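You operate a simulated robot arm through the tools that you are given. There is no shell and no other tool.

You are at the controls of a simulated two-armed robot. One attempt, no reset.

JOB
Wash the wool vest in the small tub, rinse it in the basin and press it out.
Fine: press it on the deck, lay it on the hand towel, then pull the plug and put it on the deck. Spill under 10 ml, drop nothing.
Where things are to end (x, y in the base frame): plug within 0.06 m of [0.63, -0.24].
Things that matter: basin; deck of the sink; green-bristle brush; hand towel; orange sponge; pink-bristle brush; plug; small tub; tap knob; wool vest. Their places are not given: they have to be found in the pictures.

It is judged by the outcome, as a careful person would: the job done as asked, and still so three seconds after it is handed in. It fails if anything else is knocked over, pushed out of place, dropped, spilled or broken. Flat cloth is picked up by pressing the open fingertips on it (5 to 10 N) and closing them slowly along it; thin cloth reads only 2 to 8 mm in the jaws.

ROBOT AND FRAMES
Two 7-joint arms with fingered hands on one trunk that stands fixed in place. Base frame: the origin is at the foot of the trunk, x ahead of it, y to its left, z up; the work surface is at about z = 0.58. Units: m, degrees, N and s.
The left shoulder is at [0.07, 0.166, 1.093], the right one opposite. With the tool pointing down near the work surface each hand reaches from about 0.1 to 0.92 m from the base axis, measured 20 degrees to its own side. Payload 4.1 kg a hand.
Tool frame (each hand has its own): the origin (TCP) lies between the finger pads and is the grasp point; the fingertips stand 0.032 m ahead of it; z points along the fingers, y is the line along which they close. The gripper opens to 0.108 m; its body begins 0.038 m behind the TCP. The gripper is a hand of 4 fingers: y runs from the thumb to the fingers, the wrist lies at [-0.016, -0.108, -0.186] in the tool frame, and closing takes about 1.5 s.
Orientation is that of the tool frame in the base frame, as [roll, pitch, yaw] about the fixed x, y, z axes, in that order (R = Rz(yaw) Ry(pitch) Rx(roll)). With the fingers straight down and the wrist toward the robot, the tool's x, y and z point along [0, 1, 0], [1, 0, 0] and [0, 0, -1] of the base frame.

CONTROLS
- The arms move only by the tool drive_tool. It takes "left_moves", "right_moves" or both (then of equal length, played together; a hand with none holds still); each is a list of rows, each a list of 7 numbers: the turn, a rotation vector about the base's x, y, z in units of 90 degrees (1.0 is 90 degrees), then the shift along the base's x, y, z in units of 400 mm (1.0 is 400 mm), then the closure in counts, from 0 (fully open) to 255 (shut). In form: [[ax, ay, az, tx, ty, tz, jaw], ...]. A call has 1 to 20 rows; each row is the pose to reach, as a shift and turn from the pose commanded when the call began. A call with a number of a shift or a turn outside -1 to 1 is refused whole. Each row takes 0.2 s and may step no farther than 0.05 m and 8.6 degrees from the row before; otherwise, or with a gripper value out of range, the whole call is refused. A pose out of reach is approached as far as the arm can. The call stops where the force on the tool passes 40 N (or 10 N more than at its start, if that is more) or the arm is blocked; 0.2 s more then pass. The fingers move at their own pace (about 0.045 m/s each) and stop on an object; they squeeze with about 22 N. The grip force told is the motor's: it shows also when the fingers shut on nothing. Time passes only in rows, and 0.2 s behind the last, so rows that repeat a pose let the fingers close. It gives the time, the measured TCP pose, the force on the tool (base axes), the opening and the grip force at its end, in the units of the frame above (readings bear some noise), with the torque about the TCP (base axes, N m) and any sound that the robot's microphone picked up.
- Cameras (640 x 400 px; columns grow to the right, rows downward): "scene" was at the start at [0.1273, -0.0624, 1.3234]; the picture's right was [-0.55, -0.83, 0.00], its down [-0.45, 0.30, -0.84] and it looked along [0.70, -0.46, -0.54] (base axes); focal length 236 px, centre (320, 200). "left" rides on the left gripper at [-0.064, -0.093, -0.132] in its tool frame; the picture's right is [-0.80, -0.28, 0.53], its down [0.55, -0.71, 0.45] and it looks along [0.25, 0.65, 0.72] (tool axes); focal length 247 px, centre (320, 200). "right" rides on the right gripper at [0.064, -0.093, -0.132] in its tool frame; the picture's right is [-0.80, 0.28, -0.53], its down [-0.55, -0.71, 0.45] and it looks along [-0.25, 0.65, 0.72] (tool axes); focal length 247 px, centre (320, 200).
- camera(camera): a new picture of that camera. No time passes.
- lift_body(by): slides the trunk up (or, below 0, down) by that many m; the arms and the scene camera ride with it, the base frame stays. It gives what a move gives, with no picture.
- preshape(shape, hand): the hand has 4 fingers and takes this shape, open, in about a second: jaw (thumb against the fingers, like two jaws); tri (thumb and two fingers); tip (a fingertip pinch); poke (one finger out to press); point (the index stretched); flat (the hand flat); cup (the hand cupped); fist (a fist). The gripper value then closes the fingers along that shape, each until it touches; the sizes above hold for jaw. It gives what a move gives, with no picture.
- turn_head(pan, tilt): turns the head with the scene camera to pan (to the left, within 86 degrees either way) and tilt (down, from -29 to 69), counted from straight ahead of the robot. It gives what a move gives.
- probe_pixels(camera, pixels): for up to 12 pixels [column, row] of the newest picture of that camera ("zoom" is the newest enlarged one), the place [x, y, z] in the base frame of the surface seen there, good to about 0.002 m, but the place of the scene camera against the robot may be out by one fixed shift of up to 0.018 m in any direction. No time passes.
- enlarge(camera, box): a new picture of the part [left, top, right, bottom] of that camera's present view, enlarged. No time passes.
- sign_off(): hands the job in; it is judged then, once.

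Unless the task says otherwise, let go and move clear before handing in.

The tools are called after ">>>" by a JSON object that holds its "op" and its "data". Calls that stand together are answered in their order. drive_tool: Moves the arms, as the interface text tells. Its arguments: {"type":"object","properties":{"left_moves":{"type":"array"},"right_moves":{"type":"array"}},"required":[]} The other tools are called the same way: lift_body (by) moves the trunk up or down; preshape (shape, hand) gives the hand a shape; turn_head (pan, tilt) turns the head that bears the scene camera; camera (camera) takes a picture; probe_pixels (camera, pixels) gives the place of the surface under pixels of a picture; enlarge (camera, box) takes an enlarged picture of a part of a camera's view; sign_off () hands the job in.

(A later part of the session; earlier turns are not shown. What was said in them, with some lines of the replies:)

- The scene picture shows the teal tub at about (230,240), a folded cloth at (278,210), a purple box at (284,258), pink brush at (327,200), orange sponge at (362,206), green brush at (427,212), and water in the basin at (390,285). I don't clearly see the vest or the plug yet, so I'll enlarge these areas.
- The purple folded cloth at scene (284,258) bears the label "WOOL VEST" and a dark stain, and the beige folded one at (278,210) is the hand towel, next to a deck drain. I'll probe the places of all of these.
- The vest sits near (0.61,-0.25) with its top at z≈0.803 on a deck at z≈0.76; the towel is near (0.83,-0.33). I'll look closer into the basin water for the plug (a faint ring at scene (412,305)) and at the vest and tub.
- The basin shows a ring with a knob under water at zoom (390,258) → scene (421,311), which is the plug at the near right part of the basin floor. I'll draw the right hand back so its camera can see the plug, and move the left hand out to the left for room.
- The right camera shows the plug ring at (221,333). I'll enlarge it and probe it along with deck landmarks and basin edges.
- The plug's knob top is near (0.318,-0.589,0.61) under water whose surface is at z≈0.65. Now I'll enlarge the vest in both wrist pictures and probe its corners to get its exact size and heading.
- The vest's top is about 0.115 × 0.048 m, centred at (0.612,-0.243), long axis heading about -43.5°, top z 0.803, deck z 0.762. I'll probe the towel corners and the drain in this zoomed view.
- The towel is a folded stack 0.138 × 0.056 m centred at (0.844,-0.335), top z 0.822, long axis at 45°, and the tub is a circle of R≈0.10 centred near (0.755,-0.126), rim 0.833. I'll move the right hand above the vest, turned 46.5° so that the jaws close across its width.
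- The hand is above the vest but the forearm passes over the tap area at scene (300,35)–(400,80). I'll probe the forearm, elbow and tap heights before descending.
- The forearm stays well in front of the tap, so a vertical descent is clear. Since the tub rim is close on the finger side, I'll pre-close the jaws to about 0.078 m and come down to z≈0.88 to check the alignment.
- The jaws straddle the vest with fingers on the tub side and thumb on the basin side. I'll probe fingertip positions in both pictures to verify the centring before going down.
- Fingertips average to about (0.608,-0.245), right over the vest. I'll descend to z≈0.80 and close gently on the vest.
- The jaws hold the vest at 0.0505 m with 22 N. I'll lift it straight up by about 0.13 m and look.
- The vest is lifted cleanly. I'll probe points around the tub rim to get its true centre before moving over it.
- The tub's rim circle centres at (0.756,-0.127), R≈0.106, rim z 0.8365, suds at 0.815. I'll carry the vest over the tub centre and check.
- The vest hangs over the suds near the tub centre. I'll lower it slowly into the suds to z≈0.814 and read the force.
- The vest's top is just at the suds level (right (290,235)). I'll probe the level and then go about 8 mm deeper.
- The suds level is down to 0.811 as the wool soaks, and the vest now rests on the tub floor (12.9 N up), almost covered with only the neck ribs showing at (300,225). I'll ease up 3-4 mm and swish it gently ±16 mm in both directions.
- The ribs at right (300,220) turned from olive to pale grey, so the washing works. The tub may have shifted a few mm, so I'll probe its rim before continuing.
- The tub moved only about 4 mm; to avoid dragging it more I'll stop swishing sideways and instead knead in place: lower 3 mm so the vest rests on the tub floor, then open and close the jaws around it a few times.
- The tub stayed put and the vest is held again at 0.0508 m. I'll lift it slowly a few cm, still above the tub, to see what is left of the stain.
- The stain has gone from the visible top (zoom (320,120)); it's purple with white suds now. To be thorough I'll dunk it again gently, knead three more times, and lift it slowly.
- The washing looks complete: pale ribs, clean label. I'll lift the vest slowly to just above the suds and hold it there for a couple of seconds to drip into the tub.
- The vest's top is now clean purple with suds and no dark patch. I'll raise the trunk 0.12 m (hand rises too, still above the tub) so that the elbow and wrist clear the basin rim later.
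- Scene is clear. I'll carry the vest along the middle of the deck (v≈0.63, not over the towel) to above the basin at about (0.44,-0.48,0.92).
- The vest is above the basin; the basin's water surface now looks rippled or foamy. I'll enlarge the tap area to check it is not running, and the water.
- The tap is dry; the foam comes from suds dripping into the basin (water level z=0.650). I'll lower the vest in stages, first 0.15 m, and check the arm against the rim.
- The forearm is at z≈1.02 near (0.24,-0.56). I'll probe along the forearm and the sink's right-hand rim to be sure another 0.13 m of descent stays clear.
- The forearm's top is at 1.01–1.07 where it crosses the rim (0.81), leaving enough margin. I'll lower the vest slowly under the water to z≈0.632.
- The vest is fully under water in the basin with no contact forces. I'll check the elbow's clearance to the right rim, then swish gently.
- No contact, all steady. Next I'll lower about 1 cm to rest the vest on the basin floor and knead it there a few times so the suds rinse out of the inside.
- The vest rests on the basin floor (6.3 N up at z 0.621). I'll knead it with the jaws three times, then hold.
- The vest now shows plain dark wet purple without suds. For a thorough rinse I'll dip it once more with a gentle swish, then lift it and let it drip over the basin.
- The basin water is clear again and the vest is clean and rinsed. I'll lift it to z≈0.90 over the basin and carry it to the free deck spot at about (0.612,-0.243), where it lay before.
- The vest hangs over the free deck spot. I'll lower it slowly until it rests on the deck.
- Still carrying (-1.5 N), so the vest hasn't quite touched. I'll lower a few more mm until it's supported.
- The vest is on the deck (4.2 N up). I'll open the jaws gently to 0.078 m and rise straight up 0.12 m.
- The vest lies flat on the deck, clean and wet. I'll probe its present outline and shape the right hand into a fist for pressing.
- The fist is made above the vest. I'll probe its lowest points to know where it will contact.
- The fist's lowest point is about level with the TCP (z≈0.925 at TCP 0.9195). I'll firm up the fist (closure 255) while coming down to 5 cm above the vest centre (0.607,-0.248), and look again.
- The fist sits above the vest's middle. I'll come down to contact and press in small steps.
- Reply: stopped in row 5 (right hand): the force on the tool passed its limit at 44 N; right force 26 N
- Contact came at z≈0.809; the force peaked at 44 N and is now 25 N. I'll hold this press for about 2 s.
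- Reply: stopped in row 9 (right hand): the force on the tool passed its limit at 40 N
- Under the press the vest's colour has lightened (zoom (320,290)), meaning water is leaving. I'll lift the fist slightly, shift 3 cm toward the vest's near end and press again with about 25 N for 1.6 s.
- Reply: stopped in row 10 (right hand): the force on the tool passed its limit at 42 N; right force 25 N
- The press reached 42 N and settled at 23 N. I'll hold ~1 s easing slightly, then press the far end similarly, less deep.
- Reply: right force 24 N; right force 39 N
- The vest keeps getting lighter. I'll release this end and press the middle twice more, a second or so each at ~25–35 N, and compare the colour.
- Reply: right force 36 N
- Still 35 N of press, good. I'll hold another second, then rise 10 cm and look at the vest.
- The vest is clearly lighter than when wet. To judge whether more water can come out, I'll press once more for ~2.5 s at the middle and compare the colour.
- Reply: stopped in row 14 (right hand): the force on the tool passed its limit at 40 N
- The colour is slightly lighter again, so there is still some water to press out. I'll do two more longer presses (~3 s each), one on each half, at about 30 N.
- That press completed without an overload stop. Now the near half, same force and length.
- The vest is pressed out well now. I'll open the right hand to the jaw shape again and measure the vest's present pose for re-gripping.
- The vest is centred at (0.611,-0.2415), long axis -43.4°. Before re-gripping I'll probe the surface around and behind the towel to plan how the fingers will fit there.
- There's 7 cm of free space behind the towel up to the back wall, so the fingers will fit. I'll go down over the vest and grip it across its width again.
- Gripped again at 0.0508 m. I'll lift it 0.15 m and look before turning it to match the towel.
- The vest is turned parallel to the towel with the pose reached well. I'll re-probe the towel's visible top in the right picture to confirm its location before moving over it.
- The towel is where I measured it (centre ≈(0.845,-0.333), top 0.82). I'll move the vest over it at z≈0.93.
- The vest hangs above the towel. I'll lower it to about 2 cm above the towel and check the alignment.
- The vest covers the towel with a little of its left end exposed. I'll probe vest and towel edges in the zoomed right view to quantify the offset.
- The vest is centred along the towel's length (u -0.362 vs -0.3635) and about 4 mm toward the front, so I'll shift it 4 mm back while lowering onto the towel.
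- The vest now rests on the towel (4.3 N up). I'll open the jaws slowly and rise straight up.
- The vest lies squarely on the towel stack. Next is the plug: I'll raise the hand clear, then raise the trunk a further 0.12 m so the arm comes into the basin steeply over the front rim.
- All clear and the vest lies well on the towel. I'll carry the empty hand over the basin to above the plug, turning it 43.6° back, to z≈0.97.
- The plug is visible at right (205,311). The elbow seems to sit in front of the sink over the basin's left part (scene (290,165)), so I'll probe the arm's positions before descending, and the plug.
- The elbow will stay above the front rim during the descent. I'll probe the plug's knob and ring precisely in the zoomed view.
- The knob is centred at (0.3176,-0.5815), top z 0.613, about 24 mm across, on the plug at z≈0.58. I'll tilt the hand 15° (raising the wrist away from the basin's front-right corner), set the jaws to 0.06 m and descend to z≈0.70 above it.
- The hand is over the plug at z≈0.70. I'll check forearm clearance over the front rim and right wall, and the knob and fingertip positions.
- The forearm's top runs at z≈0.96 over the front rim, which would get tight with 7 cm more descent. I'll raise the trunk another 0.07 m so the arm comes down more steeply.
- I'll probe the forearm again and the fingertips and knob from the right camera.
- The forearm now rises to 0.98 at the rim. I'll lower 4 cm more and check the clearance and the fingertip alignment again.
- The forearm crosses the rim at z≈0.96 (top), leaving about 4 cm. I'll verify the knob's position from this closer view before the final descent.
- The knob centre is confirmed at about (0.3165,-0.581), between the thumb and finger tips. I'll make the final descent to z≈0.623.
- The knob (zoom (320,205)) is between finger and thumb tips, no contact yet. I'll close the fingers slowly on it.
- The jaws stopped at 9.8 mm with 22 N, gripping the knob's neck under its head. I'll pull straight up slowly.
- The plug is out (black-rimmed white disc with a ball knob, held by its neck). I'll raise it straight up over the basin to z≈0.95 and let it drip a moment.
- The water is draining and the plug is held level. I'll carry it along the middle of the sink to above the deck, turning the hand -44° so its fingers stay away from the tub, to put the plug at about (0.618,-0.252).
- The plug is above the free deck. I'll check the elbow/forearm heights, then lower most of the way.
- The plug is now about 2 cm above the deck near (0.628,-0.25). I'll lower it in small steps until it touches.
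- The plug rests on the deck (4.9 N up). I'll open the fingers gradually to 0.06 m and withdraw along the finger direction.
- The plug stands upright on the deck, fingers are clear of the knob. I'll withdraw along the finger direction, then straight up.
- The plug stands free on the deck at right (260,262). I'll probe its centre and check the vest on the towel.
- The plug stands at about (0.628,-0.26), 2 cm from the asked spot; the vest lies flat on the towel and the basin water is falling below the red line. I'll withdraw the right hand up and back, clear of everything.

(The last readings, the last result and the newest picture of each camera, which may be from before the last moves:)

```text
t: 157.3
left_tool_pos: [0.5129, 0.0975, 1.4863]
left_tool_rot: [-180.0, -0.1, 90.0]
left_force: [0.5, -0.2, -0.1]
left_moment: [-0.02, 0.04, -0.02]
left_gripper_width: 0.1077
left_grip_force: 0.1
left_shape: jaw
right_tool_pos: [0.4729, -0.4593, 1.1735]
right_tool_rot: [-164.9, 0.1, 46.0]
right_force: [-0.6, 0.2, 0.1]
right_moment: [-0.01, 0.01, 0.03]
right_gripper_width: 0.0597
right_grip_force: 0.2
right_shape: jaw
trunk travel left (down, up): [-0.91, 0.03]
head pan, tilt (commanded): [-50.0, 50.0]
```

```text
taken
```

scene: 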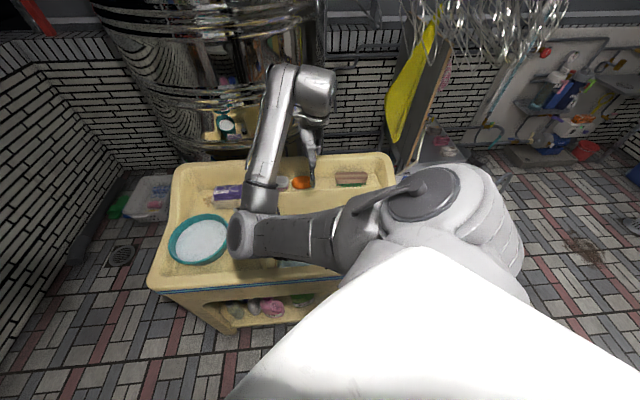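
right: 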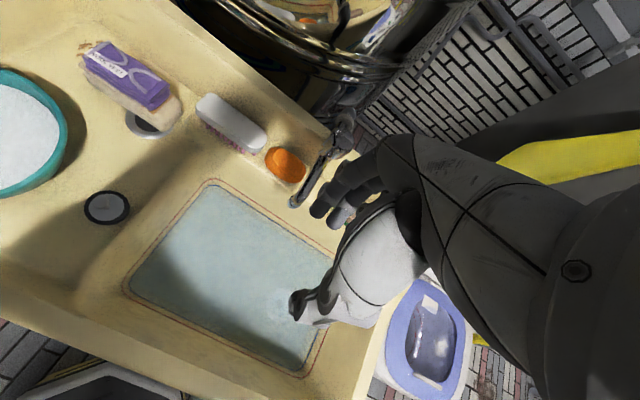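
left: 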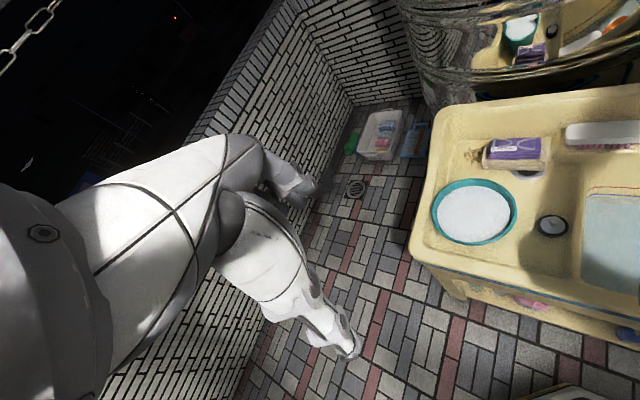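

All items are in place: vest on the towel, plug on the deck, tub, brushes and sponge undisturbed. I'll take a last closer look at the vest, plug and draining basin and let some more time pass.

>>> {"op": "drive_tool", "data": {"right_moves": [[0, 0, 0, 0, 0, 0, 113], [0, 0, 0, 0, 0, 0, 113], [0, 0, 0, 0, 0, 0, 113], [0, 0, 0, 0, 0, 0, 113], [0, 0, 0, 0, 0, 0, 113], [0, 0, 0, 0, 0, 0, 113], [0, 0, 0, 0, 0, 0, 113], [0, 0, 0, 0, 0, 0, 113], [0, 0, 0, 0, 0, 0, 113], [0, 0, 0, 0, 0, 0, 113], [0, 0, 0, 0, 0, 0, 113], [0, 0, 0, 0, 0, 0, 113], [0, 0, 0, 0, 0, 0, 113], [0, 0, 0, 0, 0, 0, 113], [0, 0, 0, 0, 0, 0, 113], [0, 0, 0, 0, 0, 0, 113], [0, 0, 0, 0, 0, 0, 113], [0, 0, 0, 0, 0, 0, 113], [0, 0, 0, 0, 0, 0, 113], [0, 0, 0, 0, 0, 0, 113]]}}

>>> {"op": "enlarge", "data": {"camera": "right", "box": [40, 20, 340, 240]}}

>>> {"op": "enlarge", "data": {"camera": "left", "box": [400, 80, 640, 350]}}

>>> {"op": "camera", "data": {"camera": "right"}}

>>> {"op": "probe_pixels", "data": {"camera": "right", "pixels": [[107, 207], [90, 205], [125, 207], [105, 195], [108, 220], [200, 270], [250, 250], [130, 75], [140, 95]]}}

```text
t: 161.5
left_tool_pos: [0.513, 0.0975, 1.4843]
left_tool_rot: [-180.0, 0.0, 90.0]
left_force: [0.1, 0.1, -0.2]
left_moment: [-0.01, 0.01, -0.04]
left_gripper_width: 0.1077
left_grip_force: 0.2
left_shape: jaw
right_tool_pos: [0.4733, -0.46, 1.1736]
right_tool_rot: [-165.0, 0.0, 46.0]
right_force: [-0.4, -0.2, -0.5]
right_moment: [0.01, 0.01, 0.01]
right_gripper_width: 0.06
right_grip_force: 0.2
right_shape: jaw
trunk travel left (down, up): [-0.91, 0.03]
head pan, tilt (commanded): [-50.0, 50.0]
```

```text
1.82 times, centred on (190, 130) of right
```

zoom: 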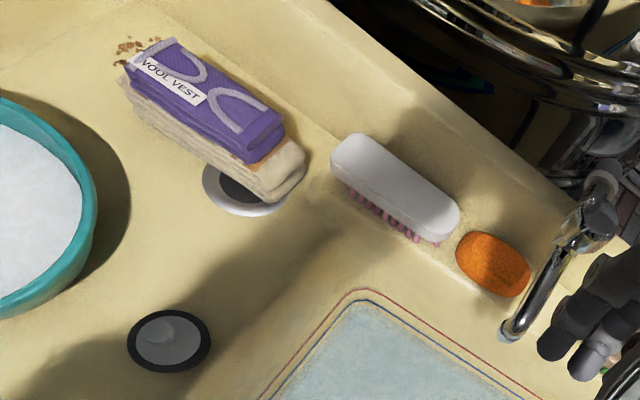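

```text
1.48 times, centred on (520, 215) of left
```

zoom: 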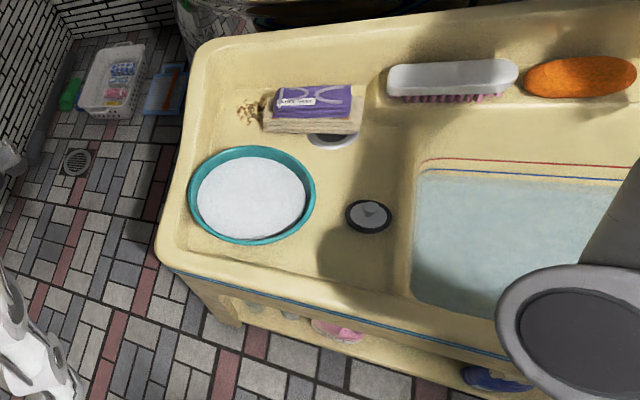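

```text
taken
```

right: 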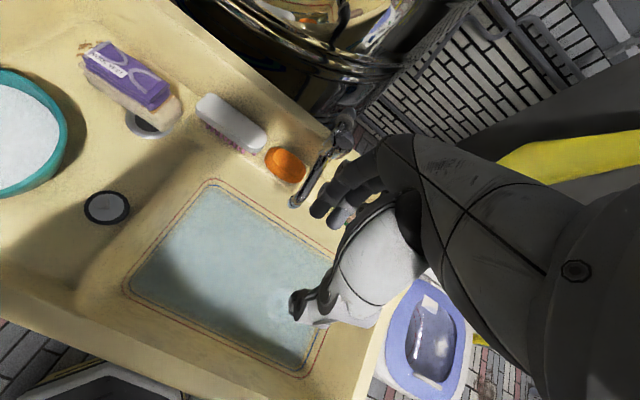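

```text
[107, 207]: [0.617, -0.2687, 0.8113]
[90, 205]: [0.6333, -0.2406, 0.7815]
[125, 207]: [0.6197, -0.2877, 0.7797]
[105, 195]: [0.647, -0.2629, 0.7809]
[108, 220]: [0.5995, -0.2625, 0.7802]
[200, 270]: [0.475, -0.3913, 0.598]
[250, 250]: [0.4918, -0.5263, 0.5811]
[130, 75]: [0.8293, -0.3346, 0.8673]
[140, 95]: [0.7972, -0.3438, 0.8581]
```

Everything is at rest. The clean, pressed vest lies on the towel, and the plug is on the deck at about (0.624,-0.263), 0.024 m from the asked spot. The basin is draining, no spill is visible on the floor, and both hands are clear, so I'll hand in.

>>> {"op": "sign_off", "data": {}}

```text
The job is handed in.
```

The vest is washed, rinsed, pressed out and lying flat on the folded hand towel, and I've handed the job in. No result has come back.

- **Wash:** I dunked and kneaded the vest in the tub until the dark stain was gone from the part I could see.
- **Rinse:** I swished and kneaded it in the basin until no suds showed on the vest or in the water.
- **Press:** I pressed it on the deck with the fist, about ten presses, most around 20 to 35 N. Several briefly passed the 40 N limit and stopped. It is still damp, a little darker than it was when dry.
- **Plug:** It stands upright on the deck at about (0.624, -0.263), about 0.024 m from the target. The basin was still draining when I handed in.
- **Other things:** Nothing was dropped and I saw no spill on the floor. The tub slid about 4 mm while I was swishing the vest in it. The brushes, sponge and tap look untouched.
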